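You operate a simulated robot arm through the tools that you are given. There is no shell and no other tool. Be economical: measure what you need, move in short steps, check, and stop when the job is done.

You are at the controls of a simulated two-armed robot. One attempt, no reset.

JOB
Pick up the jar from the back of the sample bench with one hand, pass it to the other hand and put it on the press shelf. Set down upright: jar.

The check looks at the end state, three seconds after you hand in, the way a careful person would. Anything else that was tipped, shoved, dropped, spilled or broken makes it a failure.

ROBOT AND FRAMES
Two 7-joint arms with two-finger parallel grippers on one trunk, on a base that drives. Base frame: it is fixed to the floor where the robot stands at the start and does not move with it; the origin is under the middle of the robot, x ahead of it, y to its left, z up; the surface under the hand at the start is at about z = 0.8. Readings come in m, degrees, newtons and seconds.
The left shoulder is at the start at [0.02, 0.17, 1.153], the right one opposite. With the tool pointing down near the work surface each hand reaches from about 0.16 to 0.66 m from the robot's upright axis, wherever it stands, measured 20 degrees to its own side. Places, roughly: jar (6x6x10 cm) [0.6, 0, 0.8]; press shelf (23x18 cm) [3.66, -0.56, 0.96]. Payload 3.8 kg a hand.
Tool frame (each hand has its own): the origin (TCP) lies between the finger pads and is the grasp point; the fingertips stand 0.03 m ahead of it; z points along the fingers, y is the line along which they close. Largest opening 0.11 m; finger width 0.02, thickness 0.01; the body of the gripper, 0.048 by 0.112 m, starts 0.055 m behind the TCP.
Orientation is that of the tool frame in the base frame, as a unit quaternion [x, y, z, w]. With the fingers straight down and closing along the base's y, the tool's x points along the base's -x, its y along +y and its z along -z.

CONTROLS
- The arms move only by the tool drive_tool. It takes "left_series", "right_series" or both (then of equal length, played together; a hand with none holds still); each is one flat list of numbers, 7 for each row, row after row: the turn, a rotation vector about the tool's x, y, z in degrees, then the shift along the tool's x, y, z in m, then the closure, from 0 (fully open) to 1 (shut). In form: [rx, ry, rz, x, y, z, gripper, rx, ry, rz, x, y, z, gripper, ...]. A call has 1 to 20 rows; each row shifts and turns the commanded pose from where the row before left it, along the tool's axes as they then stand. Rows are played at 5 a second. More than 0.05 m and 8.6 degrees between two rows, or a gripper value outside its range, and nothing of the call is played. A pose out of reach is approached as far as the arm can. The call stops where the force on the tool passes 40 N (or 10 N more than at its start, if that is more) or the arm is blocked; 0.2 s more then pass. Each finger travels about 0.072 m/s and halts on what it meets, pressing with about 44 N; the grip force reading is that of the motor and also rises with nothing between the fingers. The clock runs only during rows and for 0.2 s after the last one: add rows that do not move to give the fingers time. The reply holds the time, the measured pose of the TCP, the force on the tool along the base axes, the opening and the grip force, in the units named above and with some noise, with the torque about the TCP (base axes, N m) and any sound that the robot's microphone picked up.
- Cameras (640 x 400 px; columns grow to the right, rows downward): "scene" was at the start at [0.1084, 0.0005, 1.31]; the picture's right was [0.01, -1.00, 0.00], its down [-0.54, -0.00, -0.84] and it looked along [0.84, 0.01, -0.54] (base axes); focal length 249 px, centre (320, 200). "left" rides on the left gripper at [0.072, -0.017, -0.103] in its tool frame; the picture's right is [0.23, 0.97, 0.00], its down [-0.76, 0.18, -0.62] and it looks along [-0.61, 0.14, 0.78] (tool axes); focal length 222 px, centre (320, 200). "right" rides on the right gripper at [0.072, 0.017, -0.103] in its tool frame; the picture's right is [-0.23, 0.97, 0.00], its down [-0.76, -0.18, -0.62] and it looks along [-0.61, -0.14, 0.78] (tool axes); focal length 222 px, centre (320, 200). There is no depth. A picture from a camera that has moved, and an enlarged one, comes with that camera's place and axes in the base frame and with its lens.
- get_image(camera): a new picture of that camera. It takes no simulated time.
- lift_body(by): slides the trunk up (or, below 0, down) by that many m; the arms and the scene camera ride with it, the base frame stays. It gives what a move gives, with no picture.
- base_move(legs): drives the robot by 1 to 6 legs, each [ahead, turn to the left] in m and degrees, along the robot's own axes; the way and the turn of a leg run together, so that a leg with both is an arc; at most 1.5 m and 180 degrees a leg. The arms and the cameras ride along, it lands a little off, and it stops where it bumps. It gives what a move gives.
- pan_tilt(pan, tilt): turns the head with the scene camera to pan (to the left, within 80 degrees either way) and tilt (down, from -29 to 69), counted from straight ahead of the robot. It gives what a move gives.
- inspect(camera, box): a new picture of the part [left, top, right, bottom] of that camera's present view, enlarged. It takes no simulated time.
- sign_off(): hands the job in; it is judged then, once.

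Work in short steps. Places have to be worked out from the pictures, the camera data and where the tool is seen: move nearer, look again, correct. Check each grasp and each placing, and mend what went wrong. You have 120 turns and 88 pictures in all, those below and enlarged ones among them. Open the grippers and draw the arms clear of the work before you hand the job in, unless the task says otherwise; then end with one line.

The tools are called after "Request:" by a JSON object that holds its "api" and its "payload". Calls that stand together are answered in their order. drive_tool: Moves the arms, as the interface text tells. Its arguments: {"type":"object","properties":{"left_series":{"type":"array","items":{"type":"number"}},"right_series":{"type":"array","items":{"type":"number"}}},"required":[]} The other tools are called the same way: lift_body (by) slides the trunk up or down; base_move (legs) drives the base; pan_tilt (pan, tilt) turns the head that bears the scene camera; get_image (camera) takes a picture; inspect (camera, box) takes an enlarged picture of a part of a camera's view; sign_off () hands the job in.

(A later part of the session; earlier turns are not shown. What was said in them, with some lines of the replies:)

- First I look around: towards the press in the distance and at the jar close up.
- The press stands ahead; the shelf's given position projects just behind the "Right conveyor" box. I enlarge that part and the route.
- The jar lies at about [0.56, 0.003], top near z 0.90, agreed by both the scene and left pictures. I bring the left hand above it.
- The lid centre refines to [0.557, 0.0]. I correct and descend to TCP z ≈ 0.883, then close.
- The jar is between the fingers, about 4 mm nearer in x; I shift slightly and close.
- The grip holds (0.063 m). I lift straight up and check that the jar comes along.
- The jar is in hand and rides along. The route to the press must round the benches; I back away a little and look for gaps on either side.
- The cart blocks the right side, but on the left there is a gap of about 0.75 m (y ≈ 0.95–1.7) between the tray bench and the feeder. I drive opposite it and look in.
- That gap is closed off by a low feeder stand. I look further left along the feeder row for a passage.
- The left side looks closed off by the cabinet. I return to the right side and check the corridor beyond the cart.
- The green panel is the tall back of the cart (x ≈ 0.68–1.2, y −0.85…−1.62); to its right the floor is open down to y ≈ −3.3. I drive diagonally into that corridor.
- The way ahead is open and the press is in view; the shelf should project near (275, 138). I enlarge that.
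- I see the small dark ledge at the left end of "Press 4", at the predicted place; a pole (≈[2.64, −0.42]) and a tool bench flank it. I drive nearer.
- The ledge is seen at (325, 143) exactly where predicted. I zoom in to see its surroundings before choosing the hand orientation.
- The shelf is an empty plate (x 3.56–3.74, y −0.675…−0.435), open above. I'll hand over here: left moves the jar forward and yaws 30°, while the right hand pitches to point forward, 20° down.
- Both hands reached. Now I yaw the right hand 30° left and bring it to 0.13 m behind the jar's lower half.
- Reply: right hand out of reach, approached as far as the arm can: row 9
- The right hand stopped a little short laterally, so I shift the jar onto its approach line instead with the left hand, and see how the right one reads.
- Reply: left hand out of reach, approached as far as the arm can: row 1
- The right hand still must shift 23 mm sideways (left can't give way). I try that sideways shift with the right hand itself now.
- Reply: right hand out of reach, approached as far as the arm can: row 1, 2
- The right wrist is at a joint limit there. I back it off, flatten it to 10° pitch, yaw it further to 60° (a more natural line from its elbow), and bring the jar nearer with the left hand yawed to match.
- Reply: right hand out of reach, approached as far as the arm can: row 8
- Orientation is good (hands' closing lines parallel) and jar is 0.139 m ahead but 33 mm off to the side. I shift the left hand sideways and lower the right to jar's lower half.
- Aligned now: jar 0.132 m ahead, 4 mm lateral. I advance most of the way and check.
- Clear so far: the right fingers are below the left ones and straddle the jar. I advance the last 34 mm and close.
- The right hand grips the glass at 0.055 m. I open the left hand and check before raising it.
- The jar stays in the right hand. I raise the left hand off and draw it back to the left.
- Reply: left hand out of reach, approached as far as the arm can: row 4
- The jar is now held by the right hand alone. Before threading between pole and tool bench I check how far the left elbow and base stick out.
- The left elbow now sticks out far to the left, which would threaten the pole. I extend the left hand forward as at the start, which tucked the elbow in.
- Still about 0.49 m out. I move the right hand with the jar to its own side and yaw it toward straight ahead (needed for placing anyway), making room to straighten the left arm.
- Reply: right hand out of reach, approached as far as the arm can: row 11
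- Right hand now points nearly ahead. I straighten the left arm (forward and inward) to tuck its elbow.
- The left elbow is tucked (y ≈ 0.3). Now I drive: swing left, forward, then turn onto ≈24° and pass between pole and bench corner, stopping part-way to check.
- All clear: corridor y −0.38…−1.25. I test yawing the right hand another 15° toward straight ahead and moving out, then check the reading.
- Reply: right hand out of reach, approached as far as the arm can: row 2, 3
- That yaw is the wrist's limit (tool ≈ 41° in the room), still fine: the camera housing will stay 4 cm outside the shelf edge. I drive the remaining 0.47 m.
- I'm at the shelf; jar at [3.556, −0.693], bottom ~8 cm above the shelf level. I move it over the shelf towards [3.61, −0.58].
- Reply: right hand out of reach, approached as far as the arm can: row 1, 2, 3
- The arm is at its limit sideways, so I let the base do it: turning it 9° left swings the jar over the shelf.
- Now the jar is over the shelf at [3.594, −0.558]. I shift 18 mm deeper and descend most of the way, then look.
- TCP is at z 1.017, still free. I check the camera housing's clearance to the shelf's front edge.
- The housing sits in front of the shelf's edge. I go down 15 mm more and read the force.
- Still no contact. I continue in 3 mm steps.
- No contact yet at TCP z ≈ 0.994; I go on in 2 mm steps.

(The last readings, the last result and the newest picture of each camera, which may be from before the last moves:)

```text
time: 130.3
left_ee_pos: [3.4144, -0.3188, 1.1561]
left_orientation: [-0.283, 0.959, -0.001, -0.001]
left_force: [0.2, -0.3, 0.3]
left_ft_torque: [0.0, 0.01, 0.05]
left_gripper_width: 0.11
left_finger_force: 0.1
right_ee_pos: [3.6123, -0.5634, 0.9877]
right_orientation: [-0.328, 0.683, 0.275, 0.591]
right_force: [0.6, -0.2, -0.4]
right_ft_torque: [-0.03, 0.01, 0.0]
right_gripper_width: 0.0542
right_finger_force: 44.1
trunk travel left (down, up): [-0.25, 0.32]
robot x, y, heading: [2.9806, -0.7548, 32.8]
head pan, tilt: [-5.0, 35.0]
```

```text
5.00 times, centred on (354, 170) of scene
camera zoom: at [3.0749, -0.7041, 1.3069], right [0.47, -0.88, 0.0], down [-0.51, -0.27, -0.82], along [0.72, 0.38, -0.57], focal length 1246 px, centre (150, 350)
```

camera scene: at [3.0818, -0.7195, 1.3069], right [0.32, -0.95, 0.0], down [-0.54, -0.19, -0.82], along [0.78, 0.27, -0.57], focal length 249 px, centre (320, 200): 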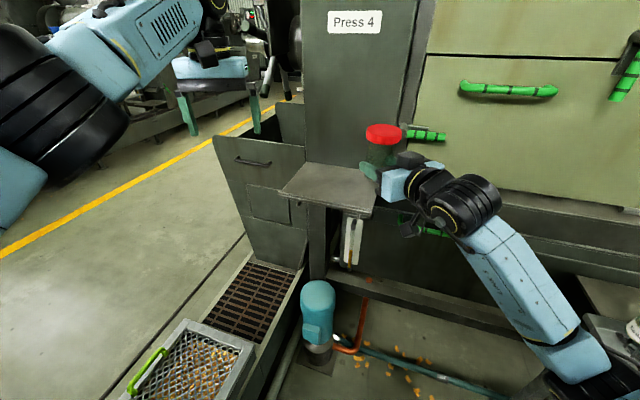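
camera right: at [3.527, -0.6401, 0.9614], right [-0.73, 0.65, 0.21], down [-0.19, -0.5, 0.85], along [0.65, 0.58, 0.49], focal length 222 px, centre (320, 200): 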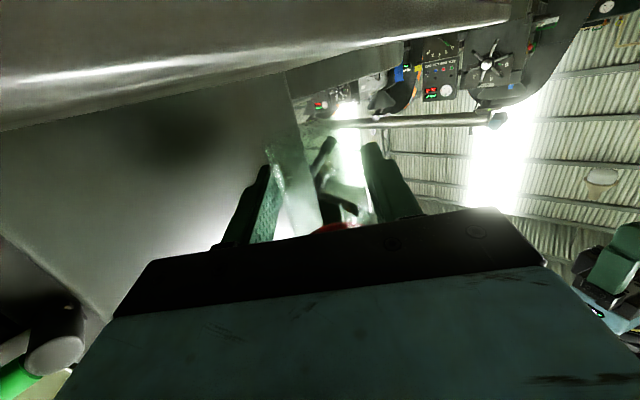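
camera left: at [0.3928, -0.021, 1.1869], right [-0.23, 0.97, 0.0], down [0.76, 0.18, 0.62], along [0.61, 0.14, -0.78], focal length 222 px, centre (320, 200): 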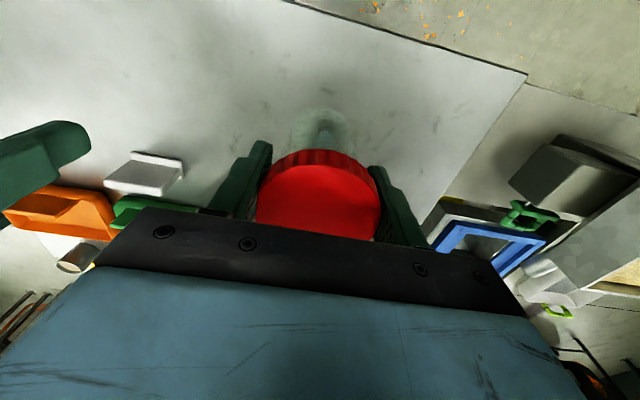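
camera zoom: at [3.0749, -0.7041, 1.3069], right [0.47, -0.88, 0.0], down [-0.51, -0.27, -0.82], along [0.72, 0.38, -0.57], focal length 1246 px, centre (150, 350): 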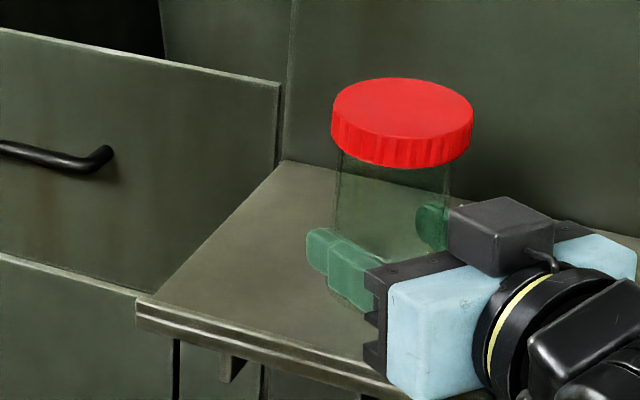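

Still free; continuing downward 2 mm at a time.

Request:
{"api": "drive_tool", "payload": {"right_series": [0, 0, 0, 0.002, 0, 0.0003, 1, 0, 0, 0, 0, 0, 0, 1]}}

Request:
{"api": "drive_tool", "payload": {"right_series": [0, 0, 0, 0.002, 0, 0.0003, 1, 0, 0, 0, 0, 0, 0, 1]}}

Request:
{"api": "drive_tool", "payload": {"right_series": [0, 0, 0, 0.0015, 0, 0.0002, 1, 0, 0, 0, 0, 0, 0, 1]}}

```text
time: 130.9
left_ee_pos: [3.4142, -0.3177, 1.1576]
left_orientation: [-0.283, 0.959, 0.0, 0.0]
left_force: [0.2, 0.0, 0.2]
left_ft_torque: [0.02, -0.04, -0.02]
left_gripper_width: 0.11
left_finger_force: 0.0
right_ee_pos: [3.6123, -0.5647, 0.9871]
right_orientation: [-0.328, 0.683, 0.275, 0.592]
right_force: [-0.1, 0.4, -1.6]
right_ft_torque: [0.0, 0.03, -0.03]
right_gripper_width: 0.0541
right_finger_force: 43.7
trunk travel left (down, up): [-0.25, 0.32]
robot x, y, heading: [2.9803, -0.7585, 33.2]
head pan, tilt: [-5.0, 35.0]
```

```text
time: 131.5
left_ee_pos: [3.4132, -0.3166, 1.1564]
left_orientation: [-0.282, 0.959, 0.0, 0.0]
left_force: [0.5, -0.2, 0.6]
left_ft_torque: [-0.04, 0.0, 0.02]
left_gripper_width: 0.11
left_finger_force: 0.0
right_ee_pos: [3.6112, -0.5638, 0.9842]
right_orientation: [-0.328, 0.683, 0.276, 0.591]
right_force: [-0.1, 0.0, -0.7]
right_ft_torque: [-0.01, 0.02, -0.01]
right_gripper_width: 0.0539
right_finger_force: 44.1
trunk travel left (down, up): [-0.25, 0.32]
robot x, y, heading: [2.9829, -0.7591, 32.7]
head pan, tilt: [-5.0, 35.0]
```

```text
time: 132.1
left_ee_pos: [3.4143, -0.3182, 1.1569]
left_orientation: [-0.283, 0.959, -0.001, -0.001]
left_force: [-0.5, -0.2, -0.3]
left_ft_torque: [0.03, 0.01, -0.01]
left_gripper_width: 0.11
left_finger_force: 0.1
right_ee_pos: [3.6118, -0.5631, 0.9827]
right_orientation: [-0.328, 0.684, 0.275, 0.591]
right_force: [0.3, -0.4, -1.3]
right_ft_torque: [0.03, 0.04, -0.02]
right_gripper_width: 0.0536
right_finger_force: 43.6
trunk travel left (down, up): [-0.25, 0.32]
robot x, y, heading: [2.9832, -0.7602, 32.7]
head pan, tilt: [-5.0, 35.0]
```

No contact yet at 0.983. I zoom on the jar's foot to judge the remaining gap.

Request:
{"api": "inspect", "payload": {"camera": "scene", "box": [335, 150, 399, 190]}}

Request:
{"api": "get_image", "payload": {"camera": "right"}}

```text
10.00 times, centred on (367, 170) of scene
camera zoom: at [3.0749, -0.7041, 1.3069], right [0.47, -0.88, 0.0], down [-0.51, -0.27, -0.82], along [0.72, 0.38, -0.57], focal length 2492 px, centre (-150, 500)
```

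zoom: 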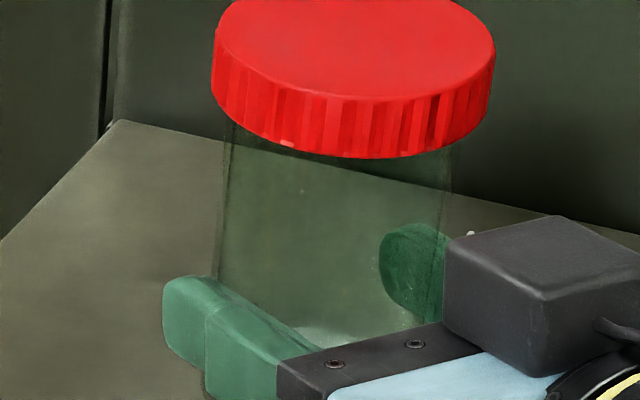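

```text
29 pictures are left
camera right: at [3.5274, -0.6407, 0.9274], right [-0.73, 0.65, 0.21], down [-0.19, -0.5, 0.85], along [0.65, 0.58, 0.49], focal length 222 px, centre (320, 200)
```

right: 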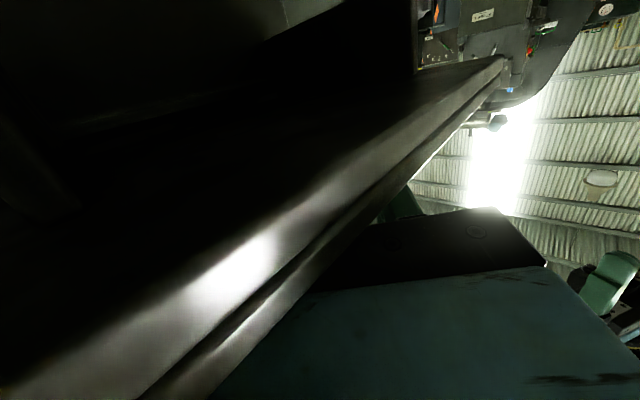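

The shelf is simply a bit lower than assumed; jar bottom is still ~13 mm below fingers and gripper body. I go on stepwise.

Request:
{"api": "drive_tool", "payload": {"right_series": [0, 0, 0, 0.002, 0, 0.0003, 1, 0, 0, 0, 0, 0, 0, 1]}}

Request:
{"api": "drive_tool", "payload": {"right_series": [0, 0, 0, 0.002, 0, 0.0003, 1, 0, 0, 0, 0, 0, 0, 1]}}

Request:
{"api": "drive_tool", "payload": {"right_series": [0, 0, 0, 0.0015, 0, 0.0002, 1, 0, 0, 0, 0, 0, 0, 1]}}

```text
time: 132.7
left_ee_pos: [3.4132, -0.3171, 1.1566]
left_orientation: [-0.283, 0.959, 0.0, 0.0]
left_force: [0.0, -0.2, 1.0]
left_ft_torque: [-0.01, 0.0, -0.01]
left_gripper_width: 0.1101
left_finger_force: 0.1
right_ee_pos: [3.6127, -0.5645, 0.982]
right_orientation: [-0.327, 0.683, 0.275, 0.593]
right_force: [0.6, 0.2, 4.2]
right_ft_torque: [0.02, 0.04, -0.04]
right_gripper_width: 0.054
right_finger_force: 44.1
trunk travel left (down, up): [-0.25, 0.32]
robot x, y, heading: [2.9864, -0.7566, 32.6]
head pan, tilt: [-5.0, 35.0]
```

```text
time: 133.3
left_ee_pos: [3.4123, -0.3181, 1.1569]
left_orientation: [-0.283, 0.959, 0.001, 0.0]
left_force: [0.0, -0.2, 0.7]
left_ft_torque: [0.01, -0.01, 0.01]
left_gripper_width: 0.11
left_finger_force: 0.0
right_ee_pos: [3.6103, -0.5644, 0.9818]
right_orientation: [-0.327, 0.681, 0.275, 0.594]
right_force: [2.5, 1.1, 13.8]
right_ft_torque: [0.0, 0.17, -0.02]
right_gripper_width: 0.0541
right_finger_force: 44.4
trunk travel left (down, up): [-0.25, 0.32]
robot x, y, heading: [2.9786, -0.76, 32.9]
head pan, tilt: [-5.0, 35.0]
```

```text
time: 133.9
left_ee_pos: [3.4115, -0.3177, 1.1579]
left_orientation: [-0.283, 0.959, 0.0, 0.0]
left_force: [-1.0, 0.3, 0.2]
left_ft_torque: [0.0, 0.0, 0.0]
left_gripper_width: 0.1099
left_finger_force: 0.1
right_ee_pos: [3.6111, -0.5651, 0.9817]
right_orientation: [-0.327, 0.681, 0.276, 0.595]
right_force: [3.8, 3.1, 24.4]
right_ft_torque: [-0.01, 0.18, -0.06]
right_gripper_width: 0.0536
right_finger_force: 43.9
trunk travel left (down, up): [-0.25, 0.32]
robot x, y, heading: [2.9831, -0.7569, 32.9]
head pan, tilt: [-5.0, 35.0]
```

Contact under the jar (24 N up, almost no torque, so it's the jar's foot). I relieve the press-down and then open slowly.

Request:
{"api": "drive_tool", "payload": {"right_series": [0, 0, 0, -0.0035, 0, -0.0005, 1, 0, 0, 0, 0, 0, 0, 1]}}

Request:
{"api": "drive_tool", "payload": {"right_series": [0, 0, 0, 0, 0, 0, 0.45, 0, 0, 0, 0, 0, 0, 0.4, 0, 0, 0, 0, 0, 0, 0.2, 0, 0, 0, 0, 0, 0, 0, 0, 0, 0, 0, 0, 0, 0, 0, 0, 0, 0, 0, 0, 0]}}

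Request:
{"api": "inspect", "payload": {"camera": "scene", "box": [290, 130, 418, 210]}}

```text
time: 134.5
left_ee_pos: [3.413, -0.3176, 1.1569]
left_orientation: [-0.283, 0.959, -0.001, 0.0]
left_force: [0.6, -0.4, -0.6]
left_ft_torque: [0.01, -0.02, 0.01]
left_gripper_width: 0.1102
left_finger_force: 0.2
right_ee_pos: [3.6116, -0.5639, 0.9813]
right_orientation: [-0.327, 0.683, 0.274, 0.593]
right_force: [3.3, 2.6, 16.3]
right_ft_torque: [0.06, 0.16, -0.03]
right_gripper_width: 0.0535
right_finger_force: 43.8
trunk travel left (down, up): [-0.25, 0.32]
robot x, y, heading: [2.979, -0.7552, 32.9]
head pan, tilt: [-5.0, 35.0]
```

```text
time: 135.9
left_ee_pos: [3.4148, -0.3173, 1.1571]
left_orientation: [-0.283, 0.959, 0.0, 0.0]
left_force: [-0.1, -0.9, 0.3]
left_ft_torque: [-0.03, -0.02, 0.01]
left_gripper_width: 0.1102
left_finger_force: 0.1
right_ee_pos: [3.611, -0.5645, 0.9803]
right_orientation: [-0.327, 0.684, 0.274, 0.592]
right_force: [0.2, -0.9, 0.5]
right_ft_torque: [0.01, 0.01, -0.04]
right_gripper_width: 0.1099
right_finger_force: 0.1
trunk travel left (down, up): [-0.25, 0.32]
robot x, y, heading: [2.9828, -0.7552, 32.6]
head pan, tilt: [-5.0, 35.0]
```

```text
5.00 times, centred on (354, 170) of scene
camera zoom: at [3.0748, -0.7042, 1.3069], right [0.47, -0.88, 0.0], down [-0.51, -0.27, -0.82], along [0.72, 0.38, -0.57], focal length 1246 px, centre (150, 350)
```

zoom: 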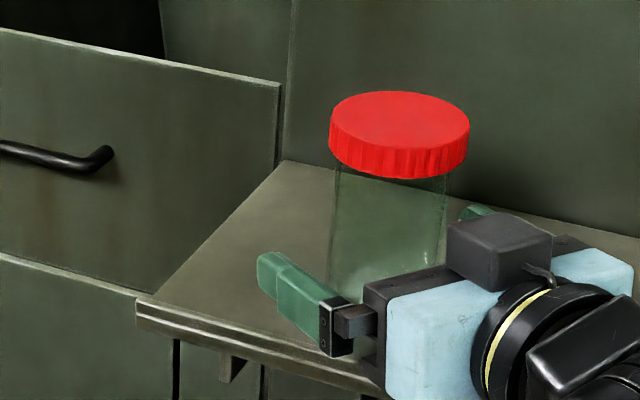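

The jar stands free and upright. I withdraw the right hand straight back along its fingers.

Request:
{"api": "drive_tool", "payload": {"right_series": [0, 0, 0, 0, 0, -0.02, 0, 0, 0, 0, 0, 0, -0.03, 0, 0, 0, 0, 0, 0, -0.03, 0, 0, 0, 0, 0, 0, -0.03, 0, 0, 0, 0, 0, 0, -0.03, 0, 0, 0, 0, 0, 0, -0.02, 0, 0, 0, 0, 0, 0, 0, 0]}}

Request:
{"api": "get_image", "payload": {"camera": "scene"}}

```text
time: 137.5
left_ee_pos: [3.4136, -0.3171, 1.1561]
left_orientation: [-0.283, 0.959, 0.001, 0.0]
left_force: [-0.5, 1.5, 0.8]
left_ft_torque: [-0.01, 0.02, 0.03]
left_gripper_width: 0.1099
left_finger_force: 0.0
right_ee_pos: [3.5124, -0.6842, 1.0043]
right_orientation: [-0.327, 0.684, 0.275, 0.591]
right_force: [-0.7, -0.6, -0.2]
right_ft_torque: [0.06, 0.01, 0.02]
right_gripper_width: 0.1101
right_finger_force: 0.1
trunk travel left (down, up): [-0.25, 0.32]
robot x, y, heading: [2.9815, -0.7546, 33.0]
head pan, tilt: [-5.0, 35.0]
```

```text
27 pictures are left
camera scene: at [3.0749, -0.704, 1.3069], right [0.47, -0.88, 0.0], down [-0.51, -0.27, -0.82], along [0.72, 0.38, -0.57], focal length 249 px, centre (320, 200)
```

scene: 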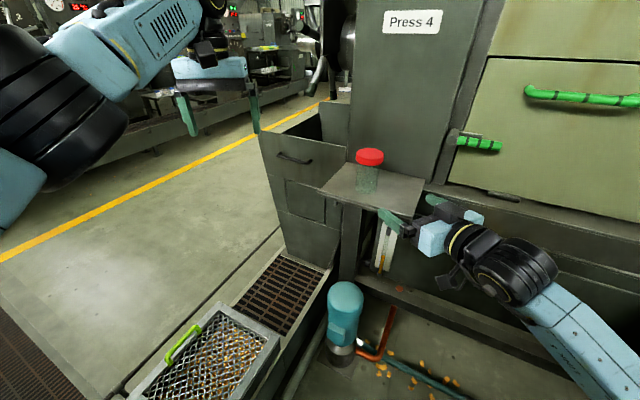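

The jar stands on the shelf. I roll the base back 0.15 m to clear both arms, then take a final close look.

Request:
{"api": "base_move", "payload": {"legs": [[-0.15, 0]]}}

Request:
{"api": "inspect", "payload": {"camera": "scene", "box": [280, 110, 440, 210]}}

```text
time: 138.8
left_ee_pos: [3.2883, -0.3998, 1.1565]
left_orientation: [-0.282, 0.96, 0.0, -0.001]
left_force: [-1.0, 0.1, 0.2]
left_ft_torque: [0.01, -0.03, 0.03]
left_gripper_width: 0.1101
left_finger_force: 0.1
right_ee_pos: [3.3855, -0.7681, 1.0044]
right_orientation: [-0.327, 0.683, 0.275, 0.593]
right_force: [0.1, 0.3, 0.4]
right_ft_torque: [0.02, 0.04, -0.01]
right_gripper_width: 0.1101
right_finger_force: 0.1
trunk travel left (down, up): [-0.25, 0.32]
robot x, y, heading: [2.8556, -0.8373, 32.8]
head pan, tilt: [-5.0, 35.0]
```

```text
4.00 times, centred on (360, 160) of scene
camera zoom: at [2.9487, -0.7854, 1.307], right [0.46, -0.89, 0.0], down [-0.51, -0.27, -0.82], along [0.73, 0.38, -0.57], focal length 997 px, centre (160, 360)
```

zoom: 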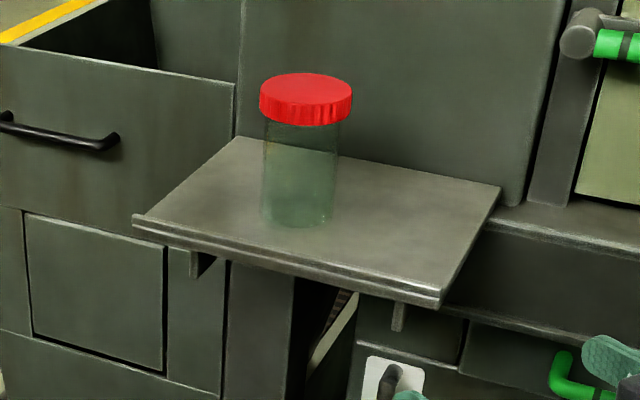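

The jar stands upright on the shelf, well within its edges. Both grippers are open and the arms are clear, so I hand in.

Request:
{"api": "sign_off", "payload": {}}

```text
The job is handed in.
```

The jar went from the left hand to the right in mid-air and now stands upright on the press shelf. Both grippers are open, the arms are drawn clear, and I saw nothing else moved or tipped.
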